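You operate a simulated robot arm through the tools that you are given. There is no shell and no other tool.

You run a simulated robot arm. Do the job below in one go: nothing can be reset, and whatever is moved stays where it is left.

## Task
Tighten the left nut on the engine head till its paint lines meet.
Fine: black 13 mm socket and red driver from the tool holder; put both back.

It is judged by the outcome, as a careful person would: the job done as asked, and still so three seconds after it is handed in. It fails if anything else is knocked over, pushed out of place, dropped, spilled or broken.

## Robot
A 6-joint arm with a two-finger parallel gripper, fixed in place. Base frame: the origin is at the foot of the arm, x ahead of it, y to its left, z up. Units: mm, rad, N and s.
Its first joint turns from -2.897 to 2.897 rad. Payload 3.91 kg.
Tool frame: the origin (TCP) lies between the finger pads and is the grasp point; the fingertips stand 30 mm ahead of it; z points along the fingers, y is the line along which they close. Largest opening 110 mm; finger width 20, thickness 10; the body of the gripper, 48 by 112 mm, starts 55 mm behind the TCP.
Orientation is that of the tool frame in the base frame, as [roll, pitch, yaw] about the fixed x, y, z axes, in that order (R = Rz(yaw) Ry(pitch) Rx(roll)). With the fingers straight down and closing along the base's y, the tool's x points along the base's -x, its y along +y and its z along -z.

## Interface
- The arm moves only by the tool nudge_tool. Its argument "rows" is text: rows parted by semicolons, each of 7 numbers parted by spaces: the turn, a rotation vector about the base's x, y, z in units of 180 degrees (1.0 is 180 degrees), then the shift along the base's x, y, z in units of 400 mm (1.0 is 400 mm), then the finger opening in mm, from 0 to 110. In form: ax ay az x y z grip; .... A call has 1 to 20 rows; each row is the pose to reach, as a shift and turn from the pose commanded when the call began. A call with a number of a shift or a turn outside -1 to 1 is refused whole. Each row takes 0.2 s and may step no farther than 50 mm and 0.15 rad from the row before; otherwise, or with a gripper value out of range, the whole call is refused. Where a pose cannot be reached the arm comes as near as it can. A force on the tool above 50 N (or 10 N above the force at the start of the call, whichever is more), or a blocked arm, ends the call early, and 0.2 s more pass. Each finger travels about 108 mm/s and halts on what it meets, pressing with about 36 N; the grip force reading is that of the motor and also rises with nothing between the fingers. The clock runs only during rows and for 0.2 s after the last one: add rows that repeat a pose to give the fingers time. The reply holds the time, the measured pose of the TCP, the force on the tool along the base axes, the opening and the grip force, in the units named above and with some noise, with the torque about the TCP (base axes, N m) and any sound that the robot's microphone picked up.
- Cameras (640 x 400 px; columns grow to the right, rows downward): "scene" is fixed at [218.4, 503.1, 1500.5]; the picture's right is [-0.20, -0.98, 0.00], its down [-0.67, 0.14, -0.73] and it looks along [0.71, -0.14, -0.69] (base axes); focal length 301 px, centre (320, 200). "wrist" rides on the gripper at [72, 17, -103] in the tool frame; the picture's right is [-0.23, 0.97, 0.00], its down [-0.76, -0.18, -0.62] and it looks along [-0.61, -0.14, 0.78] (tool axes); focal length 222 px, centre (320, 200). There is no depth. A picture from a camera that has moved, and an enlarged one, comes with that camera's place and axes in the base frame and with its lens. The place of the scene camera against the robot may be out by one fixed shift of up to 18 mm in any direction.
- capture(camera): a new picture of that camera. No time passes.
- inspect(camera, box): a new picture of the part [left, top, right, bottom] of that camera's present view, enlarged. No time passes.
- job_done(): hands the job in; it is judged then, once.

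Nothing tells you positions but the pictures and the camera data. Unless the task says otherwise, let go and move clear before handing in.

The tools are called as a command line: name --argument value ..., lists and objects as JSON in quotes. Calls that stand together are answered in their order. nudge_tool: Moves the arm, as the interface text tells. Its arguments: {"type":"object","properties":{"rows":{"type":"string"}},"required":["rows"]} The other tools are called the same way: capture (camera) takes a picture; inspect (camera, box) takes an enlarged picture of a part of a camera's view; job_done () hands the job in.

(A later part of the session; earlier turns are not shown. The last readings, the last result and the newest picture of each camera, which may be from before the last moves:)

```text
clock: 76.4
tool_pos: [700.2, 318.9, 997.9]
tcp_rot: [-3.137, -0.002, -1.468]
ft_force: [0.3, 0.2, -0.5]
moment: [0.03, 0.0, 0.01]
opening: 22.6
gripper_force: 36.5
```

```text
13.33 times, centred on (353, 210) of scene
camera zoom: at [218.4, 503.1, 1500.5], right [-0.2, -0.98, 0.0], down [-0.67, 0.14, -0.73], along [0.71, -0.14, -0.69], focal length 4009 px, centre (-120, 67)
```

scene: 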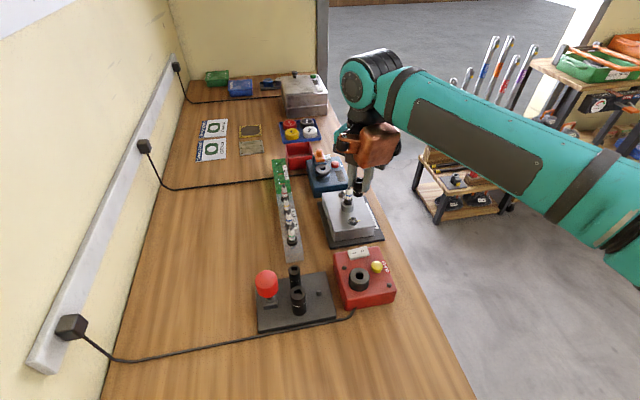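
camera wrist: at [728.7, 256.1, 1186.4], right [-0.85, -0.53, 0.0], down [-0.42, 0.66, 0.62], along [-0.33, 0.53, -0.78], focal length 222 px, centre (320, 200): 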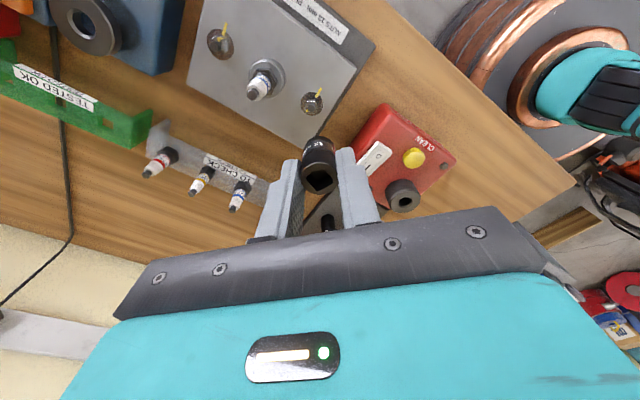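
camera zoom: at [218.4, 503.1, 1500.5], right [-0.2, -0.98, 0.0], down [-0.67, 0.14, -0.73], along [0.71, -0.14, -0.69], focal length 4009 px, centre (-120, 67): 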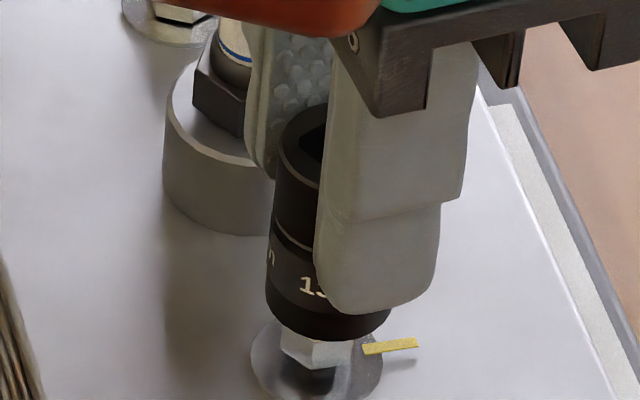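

No contact yet even while off-centre, so the play is large. I re-centre (+1.2 mm in y), lower to full depth and keep turning to see if it catches.

nudge_tool --rows "0 0 0 -0.0005 0.003 0 15; 0 0 0 -0.0005 0.003 -0.006 15; 0 0 0 -0.0005 0.003 -0.012 15; 0 0 0 -0.0005 0.003 -0.018 15; 0 0 0 -0.0005 0.003 -0.024 15; 0 0 0 -0.0005 0.003 -0.028 15"

inspect --camera "scene" --box '[340, 195, 366, 225]'

inspect --camera "wrist" --box '[290, 90, 350, 160]'

```text
clock: 77.8
tool_pos: [699.6, 319.1, 986.1]
tcp_rot: [-3.138, -0.003, -1.465]
ft_force: [0.1, 0.2, -0.2]
moment: [0.0, 0.02, 0.0]
opening: 22.9
gripper_force: 35.8
```

```text
13.33 times, centred on (353, 210) of scene
camera zoom: at [218.4, 503.1, 1500.5], right [-0.2, -0.98, 0.0], down [-0.67, 0.14, -0.73], along [0.71, -0.14, -0.69], focal length 4009 px, centre (-120, 67)
```

zoom: 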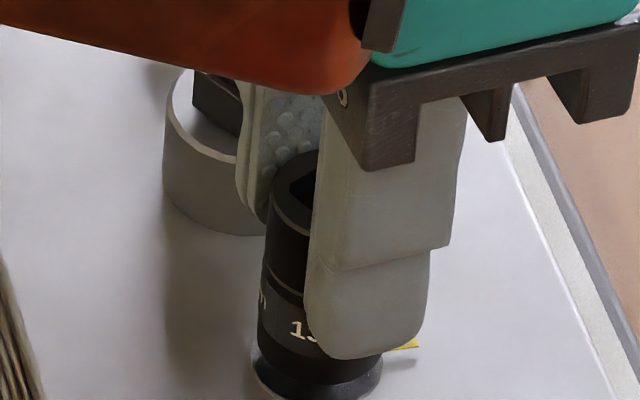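

```text
5.71 times, centred on (320, 125) of wrist
camera zoom: at [690.4, 246.6, 1088.7], right [-0.99, 0.13, 0.0], down [0.1, 0.78, 0.62], along [0.08, 0.62, -0.78], focal length 1269 px, centre (320, 629)
```

zoom: 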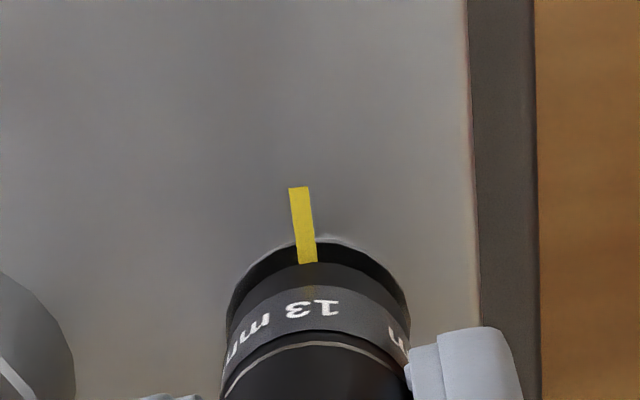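

Fully lowered, no load. I rotate 60° further clockwise slowly and watch the torque.

nudge_tool --rows "0 0 -0.0417 0.0002 -0.0001 0 15; 0 0 -0.0833 0.0004 -0.0002 0 15; 0 0 -0.125 0.0006 -0.0003 0 15; 0 0 -0.1667 0.0008 -0.0004 0 15; 0 0 -0.2083 0.001 -0.0005 0 15"

inspect --camera "wrist" --box '[290, 100, 350, 200]'

```text
clock: 79.0
tool_pos: [699.8, 320.2, 985.2]
tcp_rot: [-3.139, -0.002, -2.124]
ft_force: [0.6, -0.1, -0.8]
moment: [0.03, 0.0, 0.0]
opening: 22.7
gripper_force: 36.1
```

```text
4.00 times, centred on (320, 150) of wrist
camera zoom: at [648.2, 267.7, 1088.0], right [-0.71, 0.7, 0.0], down [0.55, 0.56, 0.62], along [0.44, 0.44, -0.78], focal length 888 px, centre (320, 400)
```

zoom: 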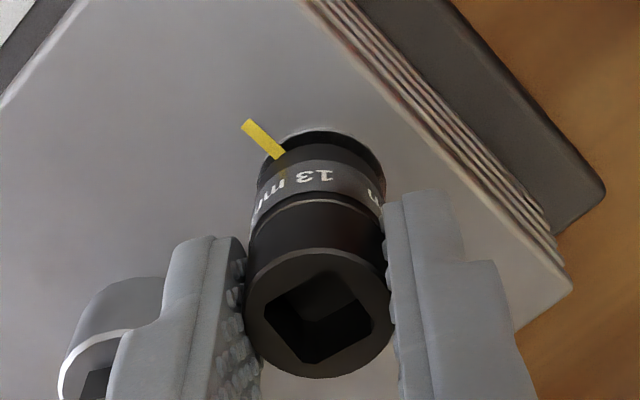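

Still no torque. I lift to see whether the nut has followed this time.

nudge_tool --rows "0 0 0 0 0 0.03 15; 0 0 0 0 0 0.07 15; 0 0 0 0 0 0.12 15; 0 0 0 0 0 0.16 15; 0 0 0 0 0 0.16 15"

inspect --camera "wrist" --box '[290, 80, 350, 150]'

inspect --camera "scene" --box '[340, 195, 366, 225]'

```text
clock: 80.2
tool_pos: [700.8, 319.1, 1050.9]
tcp_rot: [-3.139, 0.0, -2.123]
ft_force: [-0.1, 0.1, -1.0]
moment: [-0.03, 0.01, -0.03]
opening: 22.5
gripper_force: 36.2
```

```text
5.71 times, centred on (320, 115) of wrist
camera zoom: at [648.7, 266.7, 1153.6], right [-0.71, 0.7, 0.0], down [0.55, 0.56, 0.62], along [0.44, 0.44, -0.78], focal length 1269 px, centre (320, 686)
```

zoom: 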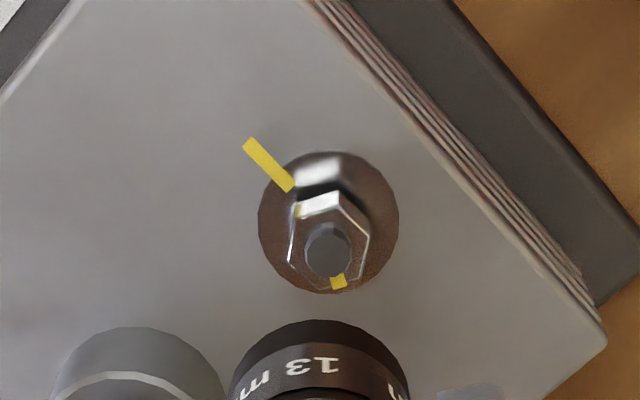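

```text
13.33 times, centred on (353, 210) of scene
camera zoom: at [218.4, 503.1, 1500.5], right [-0.2, -0.98, 0.0], down [-0.67, 0.14, -0.73], along [0.71, -0.14, -0.69], focal length 4009 px, centre (-120, 67)
```

zoom: 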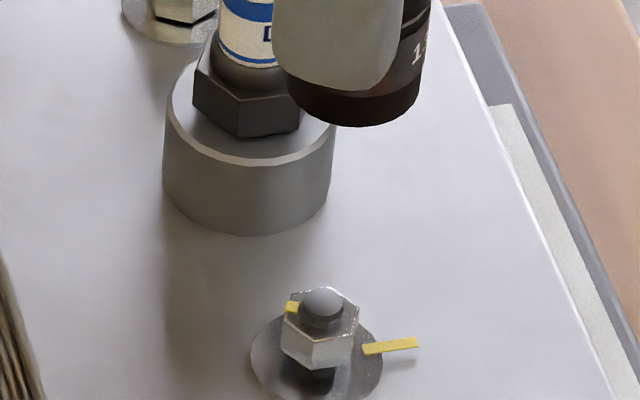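

The nut hasn't moved, and the scene view shows the socket was still about 3–4 mm short of the washer. I'll re-centre by (-0.7, +1.3) mm and this time lower all the way to the seat before turning.

nudge_tool --rows "0 0 0 -0.0018 0.0032 -0.04 15; 0 0 0 -0.0018 0.0032 -0.08 15; 0 0 0 -0.0018 0.0032 -0.115 15; 0 0 0 -0.0018 0.0032 -0.115 15"

inspect --camera "wrist" --box '[290, 90, 350, 160]'

inspect --camera "scene" --box '[340, 195, 366, 225]'

```text
clock: 81.2
tool_pos: [698.5, 319.3, 1003.2]
tcp_rot: [-3.137, -0.002, -2.124]
ft_force: [0.4, -0.5, -0.4]
moment: [-0.01, -0.03, 0.05]
opening: 22.7
gripper_force: 36.0
```

```text
5.71 times, centred on (320, 125) of wrist
camera zoom: at [646.7, 266.9, 1106.2], right [-0.71, 0.7, 0.0], down [0.55, 0.56, 0.62], along [0.44, 0.44, -0.78], focal length 1269 px, centre (320, 629)
```

zoom: 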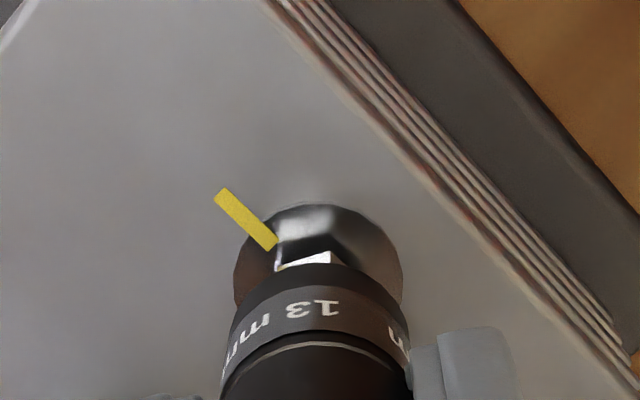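

```text
13.33 times, centred on (353, 210) of scene
camera zoom: at [218.4, 503.1, 1500.5], right [-0.2, -0.98, 0.0], down [-0.67, 0.14, -0.73], along [0.71, -0.14, -0.69], focal length 4009 px, centre (-120, 67)
```

zoom: 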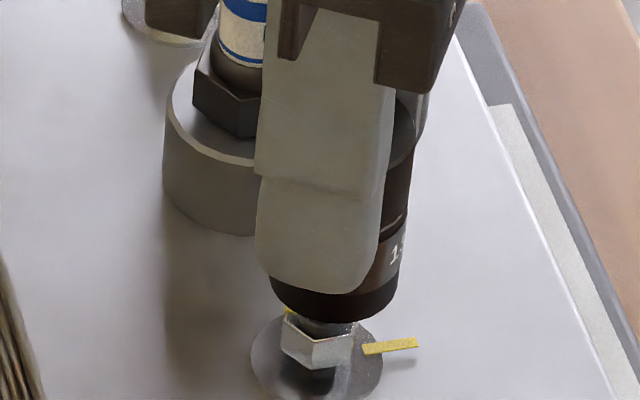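

Off by about (-1.3, -1.2) mm; I correct and lower to full depth in one go with small steps.

nudge_tool --rows "0 0 0 0.0033 0.003 0 15; 0 0 0 0.0033 0.003 -0.006 15; 0 0 0 0.0033 0.003 -0.012 15; 0 0 0 0.0033 0.003 -0.02 15; 0 0 0 0.0033 0.003 -0.02 15"

inspect --camera "wrist" --box '[290, 90, 350, 160]'

inspect --camera "scene" --box '[340, 195, 366, 225]'

```text
clock: 82.4
tool_pos: [699.6, 323.2, 995.9]
tcp_rot: [-3.137, 0.0, -2.122]
ft_force: [0.7, 0.0, -0.8]
moment: [0.0, 0.0, -0.02]
opening: 22.8
gripper_force: 36.3
```

```text
5.71 times, centred on (320, 125) of wrist
camera zoom: at [647.7, 269.9, 1098.4], right [-0.71, 0.7, 0.0], down [0.55, 0.56, 0.62], along [0.44, 0.44, -0.78], focal length 1269 px, centre (320, 629)
```

zoom: 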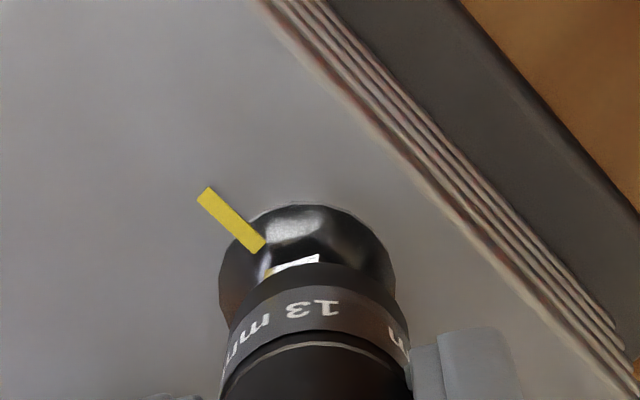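

```text
13.33 times, centred on (353, 210) of scene
camera zoom: at [218.4, 503.1, 1500.5], right [-0.2, -0.98, 0.0], down [-0.67, 0.14, -0.73], along [0.71, -0.14, -0.69], focal length 4009 px, centre (-120, 67)
```

zoom: 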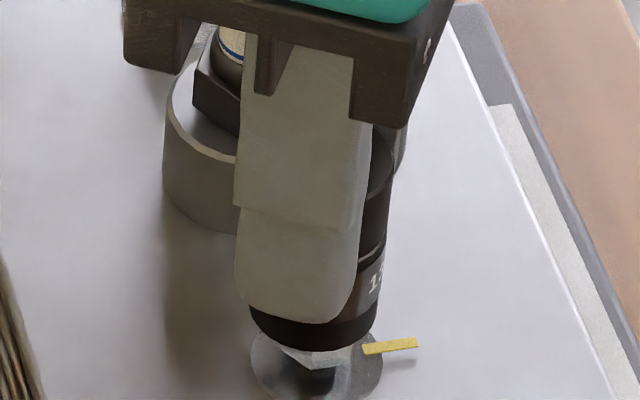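

The socket bore evidently has play all around the nut. Before going on I want to see the bore itself, so I raise the socket well clear and tilt it toward the scene camera.

nudge_tool --rows "0 0 0 0 0 0.05 15; 0 0 0 0 0 0.12 15; 0 0 0 -0.02 0.01 0.22 15; 0 0 0 -0.08 0.03 0.32 15; 0 0 0 -0.14 0.05 0.42 15; 0 0 0 -0.2 0.07 0.5 15; 0 0 0 -0.25 0.1 0.55 15; 0 0 0 -0.25 0.1 0.55 15"

capture --camera "scene"

```text
clock: 84.2
tool_pos: [600.1, 360.7, 1217.4]
tcp_rot: [-3.139, -0.001, -2.123]
ft_force: [-0.6, 0.7, -1.3]
moment: [0.01, 0.0, 0.01]
opening: 22.5
gripper_force: 35.9
```

```text
taken
```

scene: 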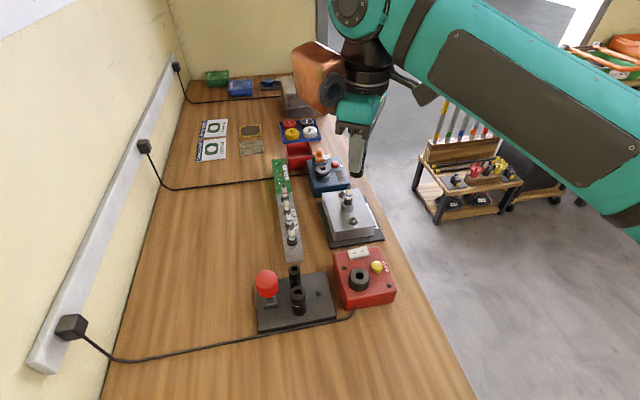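

Clear of everything. I tilt the tool in steps so the socket's mouth faces the scene camera.

nudge_tool --rows "0 0.04 0 0 0 0 15; 0 0.08 0 0 0 0 15; 0 0.12 0 0 0 0 15; 0 0.16 0 0 0 0 15; 0 0.2 0 0 0 0 15; 0 0.24 0 0 0 0 15; 0 0.28 0 0 0 0 15; 0 0.32 0 0 0 0 15; 0 0.36 0 0 0 0 15; 0 0.4 0 0 0 0 15; 0 0.4 0 0 0 0 15"

capture --camera "scene"

```text
clock: 86.6
tool_pos: [440.7, 478.3, 992.0]
tcp_rot: [2.082, -0.424, -1.981]
ft_force: [0.3, 0.7, -0.3]
moment: [-0.03, -0.05, 0.01]
opening: 23.0
gripper_force: 36.2
out of reach, approached as far as the arm can: row 2, 3, 4, 5, 6, 7, 8, 9, 10, 11
```

```text
taken
```

scene: 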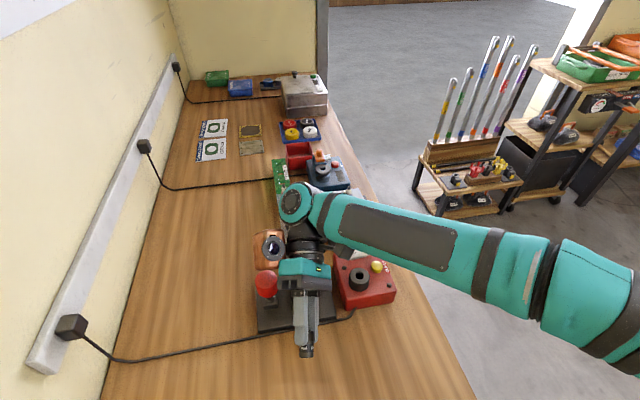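

The tilt was out of reach and the arm ended up near the tool holder. I check carefully that nothing was disturbed before moving.

inspect --camera "scene" --box '[235, 210, 405, 370]'

inspect --camera "scene" --box '[280, 320, 330, 365]'

capture --camera "wrist"

```text
2.50 times, centred on (320, 290) of scene
camera zoom: at [218.4, 503.1, 1500.5], right [-0.2, -0.98, 0.0], down [-0.67, 0.14, -0.73], along [0.71, -0.14, -0.69], focal length 752 px, centre (320, -25)
```

zoom: 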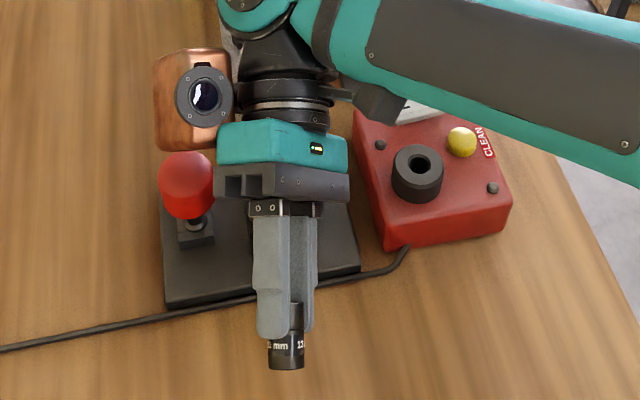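

```text
8.89 times, centred on (305, 342) of scene
camera zoom: at [218.4, 503.1, 1500.5], right [-0.2, -0.98, 0.0], down [-0.67, 0.14, -0.73], along [0.71, -0.14, -0.69], focal length 2673 px, centre (453, -1067)
```

zoom: 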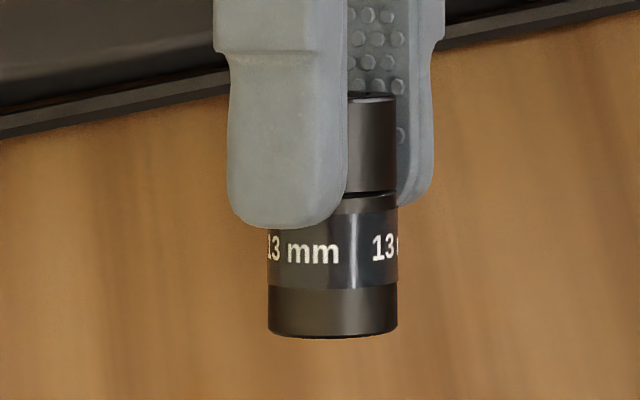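

```text
taken
camera wrist: at [501.0, 409.8, 1080.7], right [-0.22, 0.7, 0.68], down [0.88, 0.44, -0.18], along [-0.42, 0.56, -0.71], focal length 222 px, centre (320, 200)
```

wrist: 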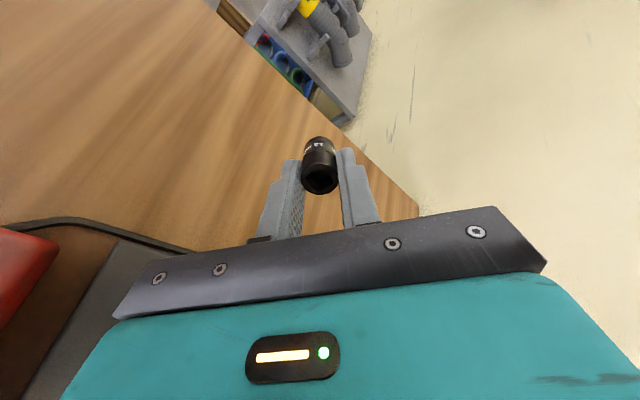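

Nothing was touched, but I should un-tilt carefully in place here, where a vertical tool is certainly reachable. I start with two small steps.

nudge_tool --rows "-0.008 -0.0433 0 0 0 0 15; -0.016 -0.0867 0 0 0 0 15; -0.016 -0.0867 0 0 0 0 15"

inspect --camera "scene" --box '[235, 210, 405, 370]'

```text
clock: 87.4
tool_pos: [439.6, 486.7, 989.1]
tcp_rot: [2.373, -0.349, -2.088]
ft_force: [-0.3, 0.9, -1.5]
moment: [0.04, -0.03, 0.0]
opening: 22.8
gripper_force: 36.0
```

```text
2.50 times, centred on (320, 290) of scene
camera zoom: at [218.4, 503.1, 1500.5], right [-0.2, -0.98, 0.0], down [-0.67, 0.14, -0.73], along [0.71, -0.14, -0.69], focal length 752 px, centre (320, -25)
```

zoom: 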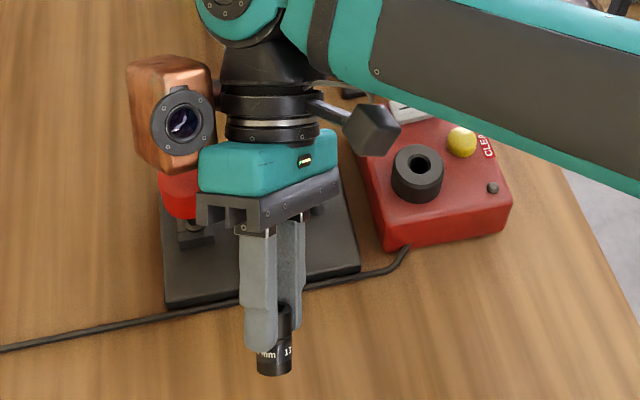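

Un-tilting works. I continue to vertical while rising slightly.

nudge_tool --rows "-0.0077 -0.0433 0 0 0 0.01 15; -0.0155 -0.0866 0 0 0 0.025 15; -0.0232 -0.1299 0 0 0 0.05 15; -0.0309 -0.1732 0 0 0 0.08 15; -0.0386 -0.2165 0 0 0 0.12 15; -0.0464 -0.2598 0 0 0 0.16 15; -0.0464 -0.2598 0 0 0 0.16 15"

capture --camera "scene"

inspect --camera "scene" --box '[235, 230, 405, 350]'

```text
clock: 89.0
tool_pos: [438.0, 494.3, 1049.8]
tcp_rot: [3.139, 0.002, -2.228]
ft_force: [0.5, 0.9, -0.4]
moment: [0.02, 0.01, 0.03]
opening: 22.5
gripper_force: 36.2
```

```text
taken
```

scene: 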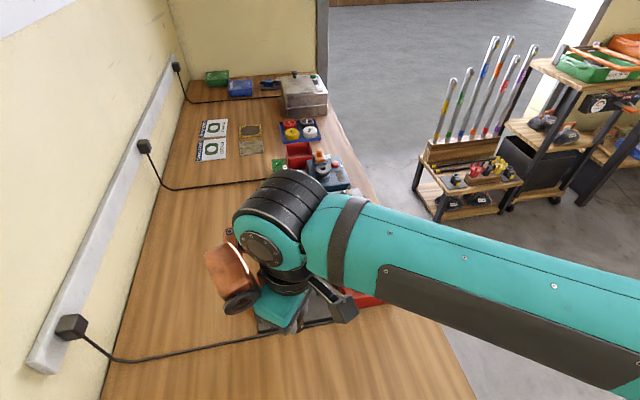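

```text
3.33 times, centred on (320, 290) of scene
camera zoom: at [218.4, 503.1, 1500.5], right [-0.2, -0.98, 0.0], down [-0.67, 0.14, -0.73], along [0.71, -0.14, -0.69], focal length 1002 px, centre (320, -100)
```

zoom: 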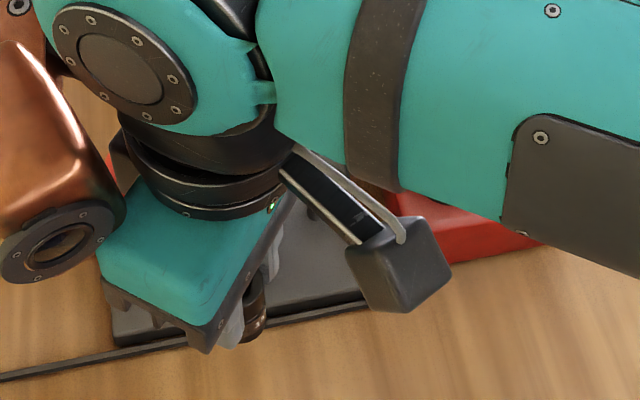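

Vertical again with nothing disturbed. I rise and travel back above the left nut at yaw -49°, to seat the socket on the nut fully.

nudge_tool --rows "0 0 0 0 0 0.1 15; 0 0 0.0436 0.06 -0.04 0.11 15; 0 0 0.0872 0.13 -0.085 0.11 15; 0 0 0.1308 0.2 -0.13 0.11 15; 0 0 0.1744 0.27 -0.175 0.11 15; 0 0 0.218 0.34 -0.22 0.11 15; 0 0 0.2616 0.41 -0.27 0.11 15; 0 0 0.3052 0.48 -0.32 0.11 15; 0 0 0.3488 0.55 -0.37 0.11 15; 0 0 0.3924 0.61 -0.41 0.11 15; 0 0 0.436 0.6535 -0.435 0.11 15; 0 0 0.436 0.6535 -0.435 0.05 15; 0 0 0.436 0.6535 -0.435 0.05 15"

capture --camera "scene"

inspect --camera "scene" --box '[245, 250, 365, 340]'

inspect --camera "wrist" --box '[290, 80, 350, 150]'

inspect --camera "scene" --box '[340, 195, 366, 225]'

```text
clock: 91.8
tool_pos: [698.6, 319.5, 1072.6]
tcp_rot: [3.139, 0.003, -0.857]
ft_force: [-0.7, 0.5, -0.9]
moment: [0.04, 0.01, 0.01]
opening: 22.9
gripper_force: 35.7
```

```text
taken
```

scene: 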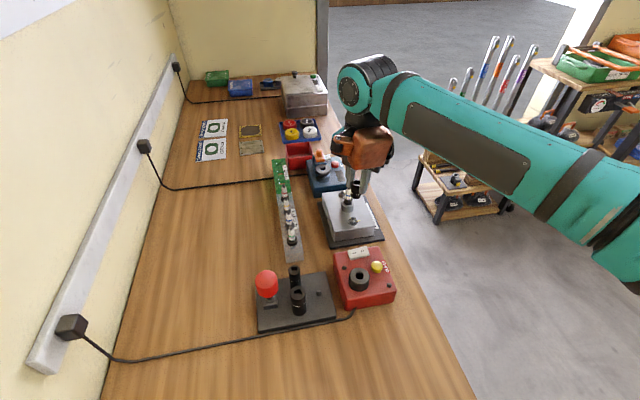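

```text
4.44 times, centred on (305, 295) of scene
camera zoom: at [218.4, 503.1, 1500.5], right [-0.2, -0.98, 0.0], down [-0.67, 0.14, -0.73], along [0.71, -0.14, -0.69], focal length 1336 px, centre (387, -222)
```

zoom: 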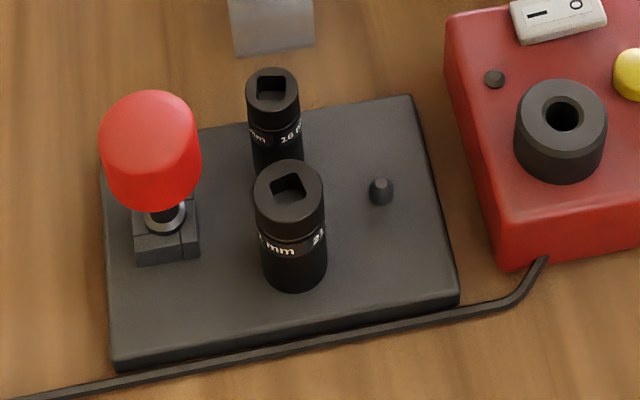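

```text
5.71 times, centred on (320, 115) of wrist
camera zoom: at [733.4, 255.0, 1174.2], right [-0.89, -0.46, 0.0], down [-0.36, 0.69, 0.62], along [-0.29, 0.55, -0.78], focal length 1269 px, centre (320, 686)
```

zoom: 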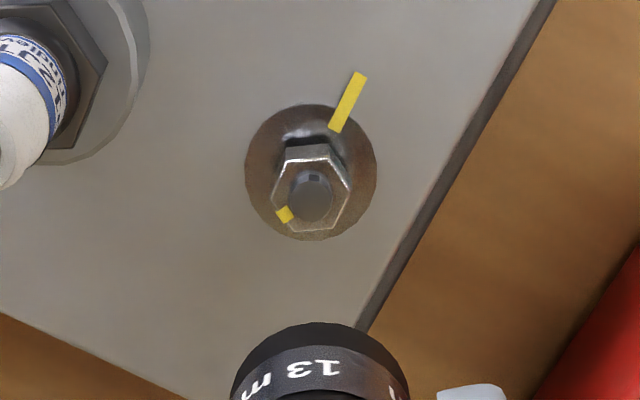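

```text
13.33 times, centred on (353, 210) of scene
camera zoom: at [218.4, 503.1, 1500.5], right [-0.2, -0.98, 0.0], down [-0.67, 0.14, -0.73], along [0.71, -0.14, -0.69], focal length 4009 px, centre (-120, 67)
```

zoom: 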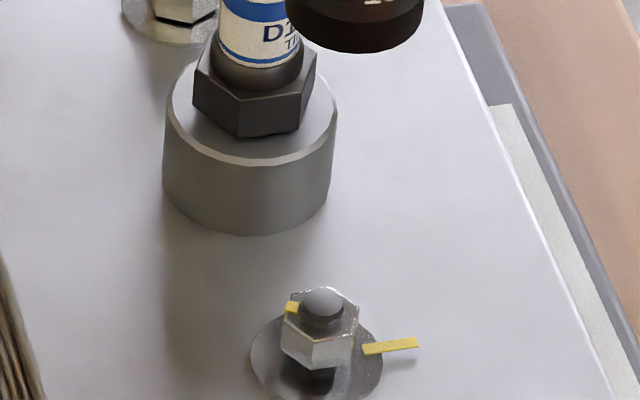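

The holder is untouched. I correct by (+2.0, -0.6) mm and lower toward the nut.

nudge_tool --rows "0 0 0 0.005 -0.0015 -0.05 15; 0 0 0 0.005 -0.0015 -0.1 15; 0 0 0 0.005 -0.0015 -0.15 15; 0 0 0 0.005 -0.0015 -0.175 15; 0 0 0 0.005 -0.0015 -0.175 15"

inspect --camera "wrist" --box '[290, 90, 350, 160]'

inspect --camera "scene" --box '[340, 195, 366, 225]'

```text
clock: 93.0
tool_pos: [701.3, 321.8, 1001.4]
tcp_rot: [3.138, 0.003, -0.861]
ft_force: [-0.2, -0.5, -1.2]
moment: [-0.02, 0.01, 0.01]
opening: 22.9
gripper_force: 35.7
```

```text
5.71 times, centred on (320, 125) of wrist
camera zoom: at [737.0, 255.6, 1104.0], right [-0.89, -0.46, 0.0], down [-0.36, 0.69, 0.62], along [-0.29, 0.55, -0.78], focal length 1269 px, centre (320, 629)
```

zoom: 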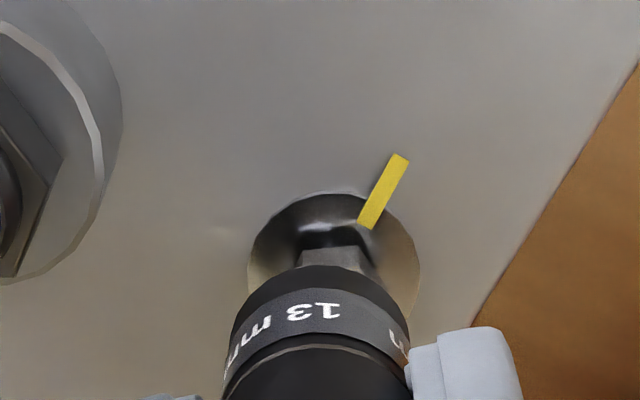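

```text
13.33 times, centred on (353, 210) of scene
camera zoom: at [218.4, 503.1, 1500.5], right [-0.2, -0.98, 0.0], down [-0.67, 0.14, -0.73], along [0.71, -0.14, -0.69], focal length 4009 px, centre (-120, 67)
```

zoom: 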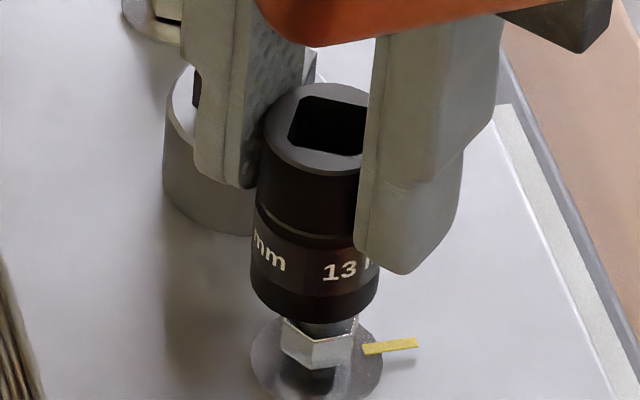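

Off by about (1.6, 1.1) mm. I correct and let the arm settle longer this time to see if that steadies it.

nudge_tool --rows "0 0 0 -0.004 -0.0027 0 15; 0 0 0 -0.004 -0.0027 0 15; 0 0 0 -0.004 -0.0027 0 15; 0 0 0 -0.004 -0.0027 0 15; 0 0 0 -0.004 -0.0027 0 15; 0 0 0 -0.004 -0.0027 0 15; 0 0 0 -0.004 -0.0027 0 15"

inspect --camera "wrist" --box '[290, 90, 350, 160]'

inspect --camera "scene" --box '[340, 195, 366, 225]'

```text
clock: 94.6
tool_pos: [699.5, 320.1, 1001.6]
tcp_rot: [3.138, 0.005, -0.86]
ft_force: [-0.6, -0.7, -0.9]
moment: [0.01, -0.02, 0.03]
opening: 22.7
gripper_force: 35.9
```

```text
5.71 times, centred on (320, 125) of wrist
camera zoom: at [734.8, 254.7, 1103.3], right [-0.89, -0.46, 0.0], down [-0.36, 0.69, 0.62], along [-0.29, 0.55, -0.78], focal length 1269 px, centre (320, 629)
```

zoom: 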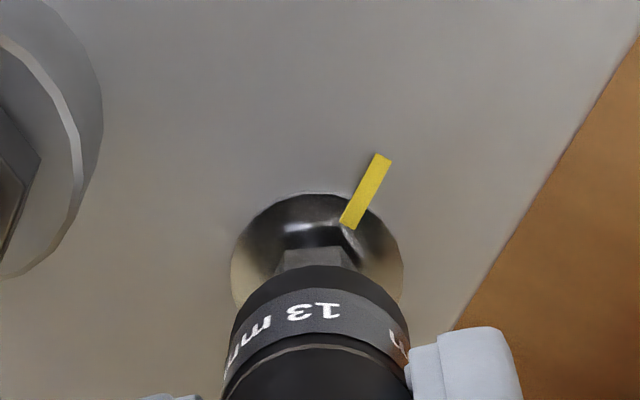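

```text
13.33 times, centred on (353, 210) of scene
camera zoom: at [218.4, 503.1, 1500.5], right [-0.2, -0.98, 0.0], down [-0.67, 0.14, -0.73], along [0.71, -0.14, -0.69], focal length 4009 px, centre (-120, 67)
```

zoom: 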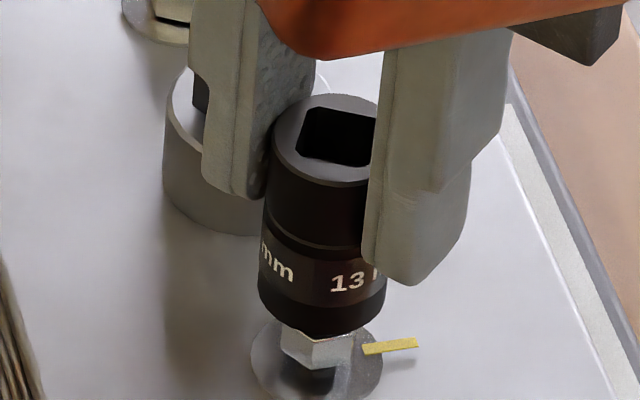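

Settling longer helped: now within 0.3 mm. I lower the socket to the washer gradually.

nudge_tool --rows "0 0 0 0.0005 -0.0007 -0.005 15; 0 0 0 0.0005 -0.0007 -0.01 15; 0 0 0 0.0005 -0.0007 -0.015 15; 0 0 0 0.0005 -0.0007 -0.02 15; 0 0 0 0.0005 -0.0007 -0.025 15; 0 0 0 0.0005 -0.0007 -0.03 15; 0 0 0 0.0005 -0.0007 -0.035 15; 0 0 0 0.0005 -0.0007 -0.04 15; 0 0 0 0.0005 -0.0007 -0.04 15; 0 0 0 0.0005 -0.0007 -0.04 15"

inspect --camera "scene" --box '[340, 195, 366, 225]'

inspect --camera "wrist" --box '[290, 90, 350, 160]'

```text
clock: 96.8
tool_pos: [699.3, 320.2, 984.0]
tcp_rot: [3.138, 0.004, -0.859]
ft_force: [2.3, -0.2, -0.4]
moment: [-0.02, -0.09, 0.01]
opening: 22.5
gripper_force: 35.3
```

```text
13.33 times, centred on (353, 210) of scene
camera zoom: at [218.4, 503.1, 1500.5], right [-0.2, -0.98, 0.0], down [-0.67, 0.14, -0.73], along [0.71, -0.14, -0.69], focal length 4009 px, centre (-120, 67)
```

zoom: 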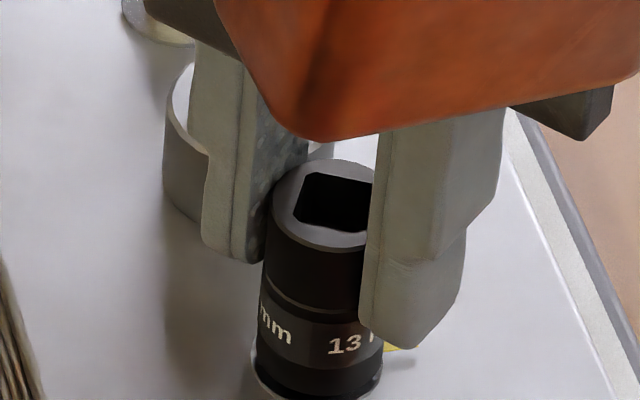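

```text
5.71 times, centred on (320, 125) of wrist
camera zoom: at [734.8, 253.8, 1086.7], right [-0.89, -0.46, 0.0], down [-0.36, 0.69, 0.62], along [-0.29, 0.55, -0.78], focal length 1269 px, centre (320, 629)
```

zoom: 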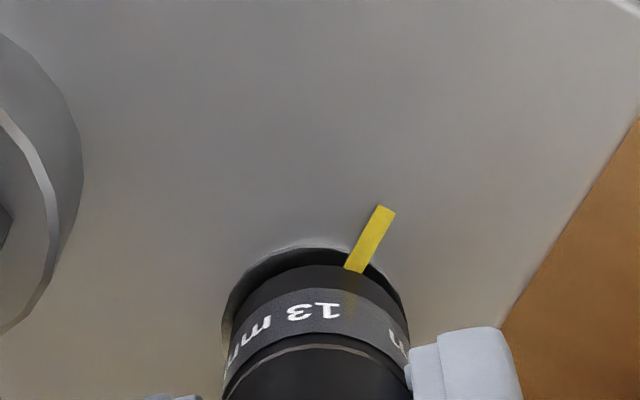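

Nearly down. I lower another 3 mm in fine steps to feel the seat.

nudge_tool --rows "0 0 0 0 0 -0.0025 15; 0 0 0 0 0 -0.005 15; 0 0 0 0 0 -0.0075 15; 0 0 0 0 0 -0.0075 15; 0 0 0 0 0 -0.0075 15"

inspect --camera "scene" --box '[342, 205, 368, 235]'

inspect --camera "wrist" --box '[290, 100, 350, 200]'

```text
clock: 98.0
tool_pos: [699.8, 320.2, 980.9]
tcp_rot: [3.137, 0.002, -0.86]
ft_force: [6.2, -1.7, 0.4]
moment: [-0.06, -0.28, -0.03]
opening: 22.9
gripper_force: 35.9
```

```text
13.33 times, centred on (355, 220) of scene
camera zoom: at [218.4, 503.1, 1500.5], right [-0.2, -0.98, 0.0], down [-0.67, 0.14, -0.73], along [0.71, -0.14, -0.69], focal length 4009 px, centre (-147, -67)
```

zoom: 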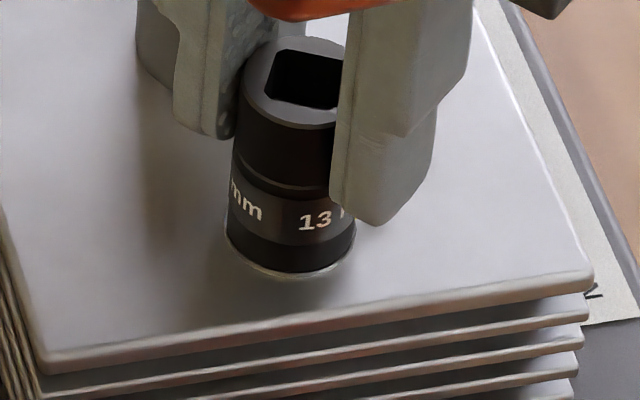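

```text
4.00 times, centred on (320, 150) of wrist
camera zoom: at [734.7, 254.1, 1084.2], right [-0.89, -0.46, 0.0], down [-0.36, 0.69, 0.62], along [-0.29, 0.55, -0.78], focal length 888 px, centre (320, 400)
```

zoom: 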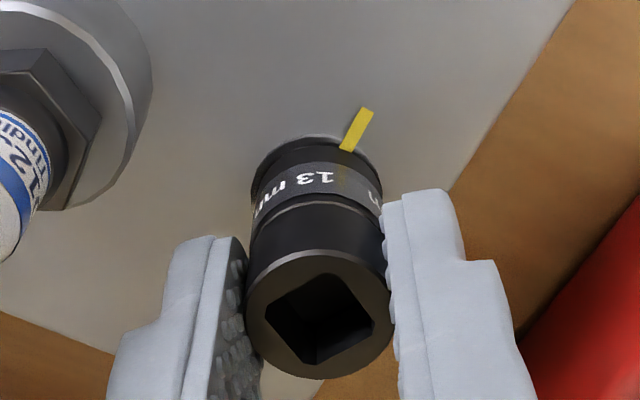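

A lateral force grows with depth, so the bore is tighter further in (the real hex is deeper). I shift +0.5 mm in x to unload it and keep lowering.

nudge_tool --rows "0 0 0 0.0012 -0.0003 0 15; 0 0 0 0.0012 -0.0003 -0.0025 15; 0 0 0 0.0012 -0.0003 -0.005 15; 0 0 0 0.0012 -0.0003 -0.005 15"

inspect --camera "scene" --box '[342, 205, 368, 235]'

```text
clock: 99.0
tool_pos: [700.3, 320.7, 981.1]
tcp_rot: [3.141, 0.004, -0.859]
ft_force: [1.3, -4.8, 4.9]
moment: [-0.2, -0.06, -0.02]
opening: 22.9
gripper_force: 35.9
```

```text
13.33 times, centred on (355, 220) of scene
camera zoom: at [218.4, 503.1, 1500.5], right [-0.2, -0.98, 0.0], down [-0.67, 0.14, -0.73], along [0.71, -0.14, -0.69], focal length 4009 px, centre (-147, -67)
```

zoom: 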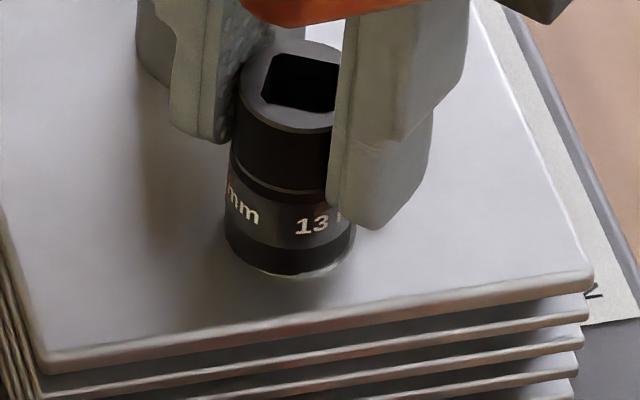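

Now there is an upward contact force: the socket is on its seat. I unload the y force and try a clockwise turn here, watching torque.

nudge_tool --rows "0 0 0 0 -0.001 0.001 15; 0 0 -0.02 0 -0.001 0.001 15; 0 0 -0.04 0 -0.001 0.001 15; 0 0 -0.06 0 -0.001 0.001 15; 0 0 -0.08 0 -0.001 0.001 15; 0 0 -0.1 0 -0.001 0.001 15; 0 0 -0.1 0 -0.001 0.001 15"

inspect --camera "wrist" --box '[290, 100, 350, 200]'

```text
clock: 100.6
tool_pos: [699.2, 320.4, 979.9]
tcp_rot: [3.14, 0.004, -1.174]
ft_force: [2.9, 1.7, 8.1]
moment: [0.01, -0.14, 0.01]
opening: 22.8
gripper_force: 35.9
```

```text
4.00 times, centred on (320, 150) of wrist
camera zoom: at [712.7, 246.3, 1082.7], right [-0.99, -0.17, 0.0], down [-0.13, 0.77, 0.62], along [-0.11, 0.62, -0.78], focal length 888 px, centre (320, 400)
```

zoom: 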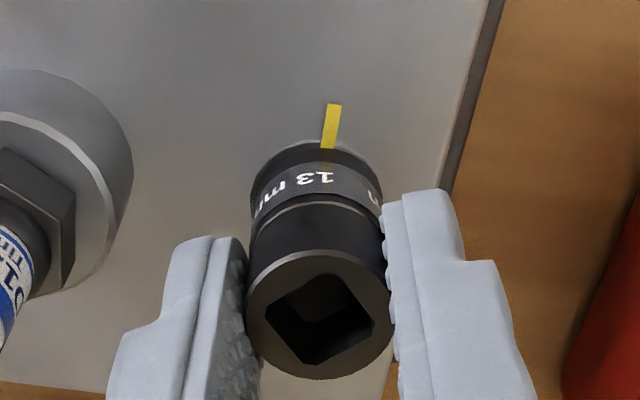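

Turned 18° with no measurable torque and firm seat. I turn another 40° and then lift to check the nut.

nudge_tool --rows "0 0 -0.0278 0 0 0 15; 0 0 -0.0556 0 0 0 15; 0 0 -0.0833 0 0 0 15; 0 0 -0.1111 0 0 0 15; 0 0 -0.1389 0 0 0 15; 0 0 -0.1667 0 0 0 15; 0 0 -0.1944 0 0 0 15; 0 0 -0.2222 0 0 0 15; 0 0 -0.2222 0 0 0 15"

inspect --camera "wrist" --box '[290, 100, 350, 200]'

```text
clock: 102.6
tool_pos: [699.2, 319.5, 980.8]
tcp_rot: [3.142, 0.003, -1.872]
ft_force: [2.8, -1.4, 13.9]
moment: [-0.18, -0.08, 0.02]
opening: 22.5
gripper_force: 35.6
```

```text
4.00 times, centred on (320, 150) of wrist
camera zoom: at [662.1, 255.0, 1082.6], right [-0.86, 0.51, 0.0], down [0.4, 0.67, 0.63], along [0.31, 0.54, -0.78], focal length 888 px, centre (320, 400)
```

zoom: 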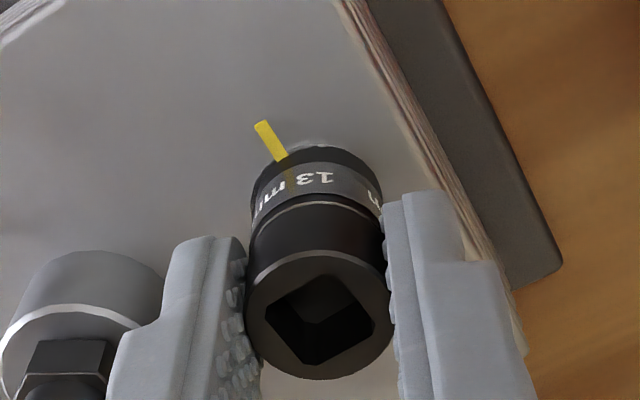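

I lift off and inspect the nut's mark.

nudge_tool --rows "0 0 0 0 0 0.01 15; 0 0 0 0 0 0.04 15; 0 0 0 0 0 0.08 15; 0 0 0 0 0 0.13 15; 0 0 0 0 0 0.16 15; 0 0 0 0 0 0.16 15; 0 0 0 0 0 0.16 15"

inspect --camera "wrist" --box '[290, 80, 350, 150]'

inspect --camera "scene" --box '[340, 195, 366, 225]'

```text
clock: 104.2
tool_pos: [699.6, 320.6, 1043.9]
tcp_rot: [3.141, 0.001, -1.87]
ft_force: [0.8, -0.2, -0.5]
moment: [-0.01, -0.02, 0.01]
opening: 22.8
gripper_force: 36.3
```

```text
5.71 times, centred on (320, 115) of wrist
camera zoom: at [661.8, 256.9, 1145.8], right [-0.86, 0.51, 0.0], down [0.4, 0.67, 0.62], along [0.31, 0.54, -0.78], focal length 1269 px, centre (320, 686)
```

zoom: 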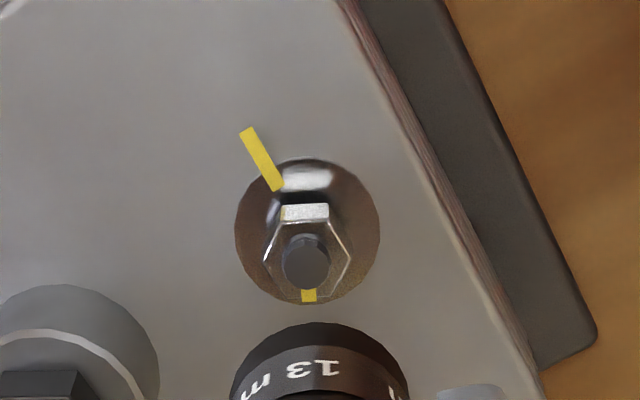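

```text
13.33 times, centred on (353, 210) of scene
camera zoom: at [218.4, 503.1, 1500.5], right [-0.2, -0.98, 0.0], down [-0.67, 0.14, -0.73], along [0.71, -0.14, -0.69], focal length 4009 px, centre (-120, 67)
```

zoom: 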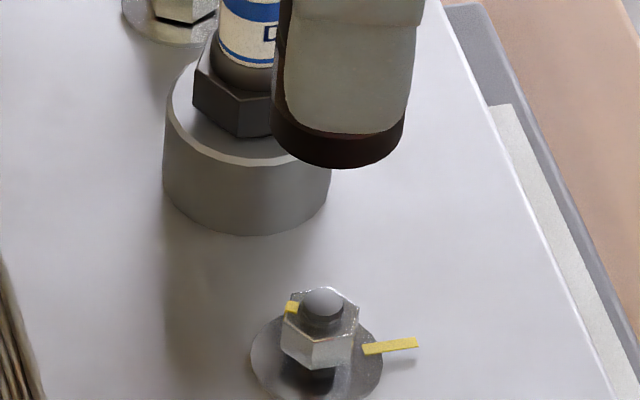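

The nut still hasn't moved: turning the bare socket in the fingers doesn't drive it. So I'll leave the socket standing on the nut and use the driver in it as intended. Re-centring (+1.5, -1.1) mm and lowering.

nudge_tool --rows "0 0 -0.0117 0.0038 -0.0028 -0.04 15; 0 0 -0.0117 0.0038 -0.0028 -0.08 15; 0 0 -0.0117 0.0038 -0.0028 -0.105 15; 0 0 -0.0117 0.0038 -0.0028 -0.105 15; 0 0 -0.0117 0.0038 -0.0028 -0.105 15; 0 0 -0.0117 0.0038 -0.0028 -0.105 15"

inspect --camera "wrist" --box '[290, 90, 350, 160]'

inspect --camera "scene" --box '[340, 195, 366, 225]'

```text
clock: 105.6
tool_pos: [701.2, 319.9, 1000.4]
tcp_rot: [3.139, 0.003, -1.907]
ft_force: [0.5, 0.1, -0.4]
moment: [-0.03, 0.01, 0.01]
opening: 22.6
gripper_force: 35.7
```

```text
5.71 times, centred on (320, 125) of wrist
camera zoom: at [662.0, 256.6, 1103.2], right [-0.84, 0.54, 0.0], down [0.42, 0.66, 0.62], along [0.33, 0.53, -0.78], focal length 1269 px, centre (320, 629)
```

zoom: 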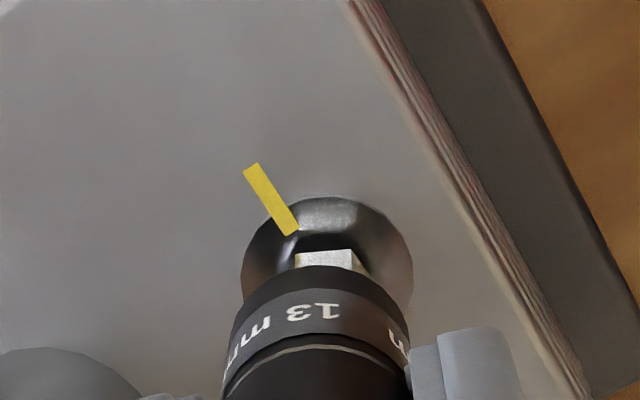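

```text
13.33 times, centred on (353, 210) of scene
camera zoom: at [218.4, 503.1, 1500.5], right [-0.2, -0.98, 0.0], down [-0.67, 0.14, -0.73], along [0.71, -0.14, -0.69], focal length 4009 px, centre (-120, 67)
```

zoom: 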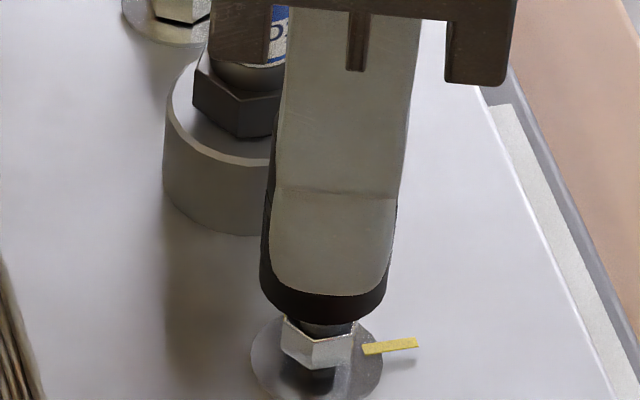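

Only x is off by ~1.2 mm; I correct and lower to the seat.

nudge_tool --rows "0 0 0 -0.003 0.0006 0 15; 0 0 0 -0.003 0.0006 -0.006 15; 0 0 0 -0.003 0.0006 -0.012 15; 0 0 0 -0.003 0.0006 -0.018 15; 0 0 0 -0.003 0.0006 -0.024 15; 0 0 0 -0.003 0.0006 -0.03 15; 0 0 0 -0.003 0.0006 -0.036 15; 0 0 0 -0.003 0.0006 -0.04 15; 0 0 0 -0.003 0.0006 -0.04 15; 0 0 0 -0.003 0.0006 -0.04 15; 0 0 0 -0.003 0.0006 -0.04 15"

inspect --camera "wrist" --box '[290, 90, 350, 160]'

inspect --camera "scene" --box '[342, 205, 368, 235]'

```text
clock: 108.0
tool_pos: [700.4, 319.6, 985.9]
tcp_rot: [3.139, 0.002, -1.91]
ft_force: [-4.9, 8.9, 0.7]
moment: [0.43, 0.23, -0.03]
opening: 22.6
gripper_force: 36.0
```

```text
5.71 times, centred on (320, 125) of wrist
camera zoom: at [661.3, 255.8, 1088.4], right [-0.84, 0.54, 0.0], down [0.42, 0.66, 0.62], along [0.33, 0.53, -0.78], focal length 1269 px, centre (320, 629)
```

zoom: 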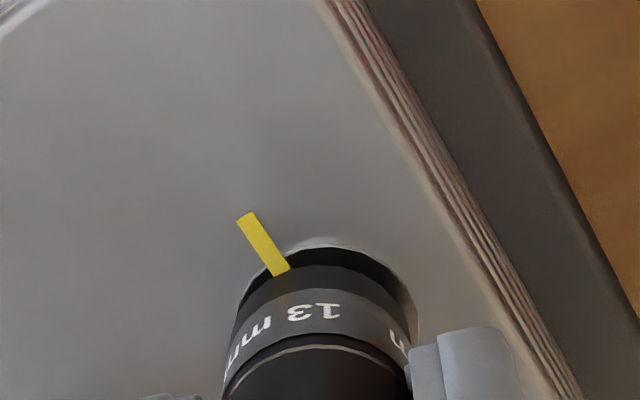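

```text
13.33 times, centred on (355, 220) of scene
camera zoom: at [218.4, 503.1, 1500.5], right [-0.2, -0.98, 0.0], down [-0.67, 0.14, -0.73], along [0.71, -0.14, -0.69], focal length 4009 px, centre (-147, -67)
```

zoom: 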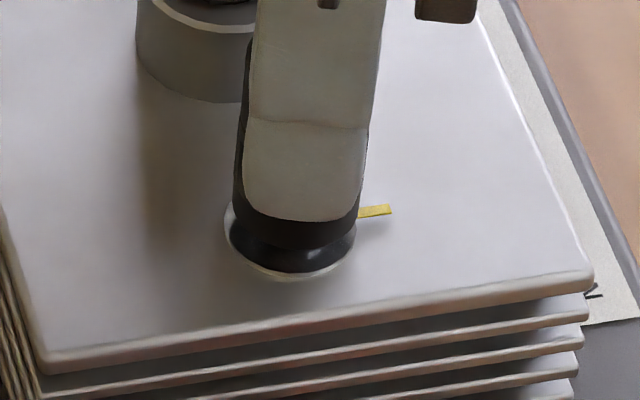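

Side load shows the socket is a bit off toward (+x, -y). I correct (-0.4, +0.9) mm and continue down.

nudge_tool --rows "0 0 0 -0.001 0.0023 0 15; 0 0 0 -0.001 0.0023 -0.003 15; 0 0 0 -0.001 0.0023 -0.006 15; 0 0 0 -0.001 0.0023 -0.009 15; 0 0 0 -0.001 0.0023 -0.012 15; 0 0 0 -0.001 0.0023 -0.012 15; 0 0 0 -0.001 0.0023 -0.012 15"

inspect --camera "scene" --box '[342, 205, 368, 235]'

```text
clock: 109.6
tool_pos: [699.4, 319.4, 981.9]
tcp_rot: [3.139, 0.002, -1.907]
ft_force: [-0.3, 0.2, -1.7]
moment: [0.01, 0.04, 0.0]
opening: 22.6
gripper_force: 36.2
```

```text
13.33 times, centred on (355, 220) of scene
camera zoom: at [218.4, 503.1, 1500.5], right [-0.2, -0.98, 0.0], down [-0.67, 0.14, -0.73], along [0.71, -0.14, -0.69], focal length 4009 px, centre (-147, -67)
```

zoom: 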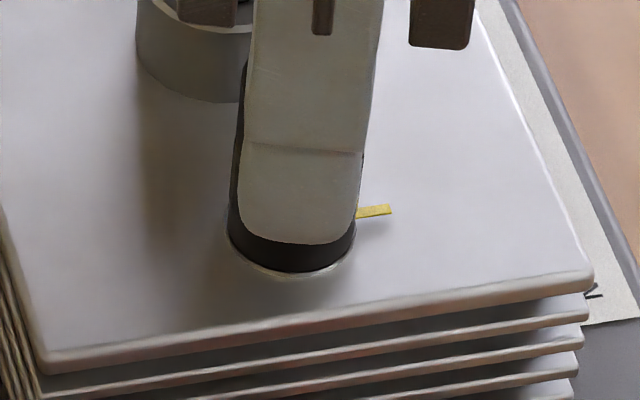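

No side load now. I keep going down to contact.

nudge_tool --rows "0 0 0 0 0 -0.0025 15; 0 0 0 0 0 -0.005 15; 0 0 0 0 0 -0.0075 15; 0 0 0 0 0 -0.01 15; 0 0 0 0 0 -0.01 15; 0 0 0 0 0 -0.01 15"

inspect --camera "scene" --box '[342, 205, 368, 235]'

```text
clock: 111.0
tool_pos: [699.6, 318.8, 978.7]
tcp_rot: [3.14, 0.002, -1.908]
ft_force: [7.1, 1.8, 32.2]
moment: [0.06, -0.24, 0.02]
opening: 22.7
gripper_force: 35.5
```

```text
13.33 times, centred on (355, 220) of scene
camera zoom: at [218.4, 503.1, 1500.5], right [-0.2, -0.98, 0.0], down [-0.67, 0.14, -0.73], along [0.71, -0.14, -0.69], focal length 4009 px, centre (-147, -67)
```

zoom: 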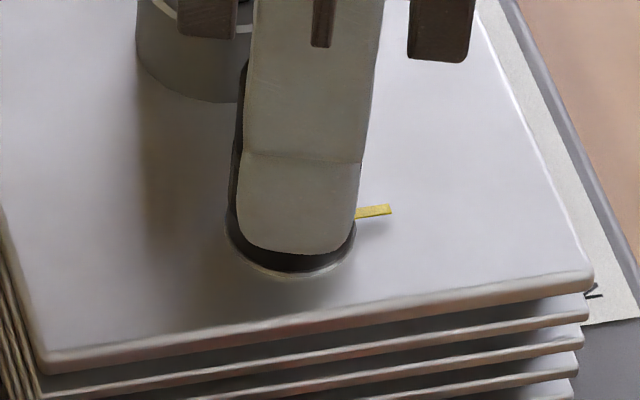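

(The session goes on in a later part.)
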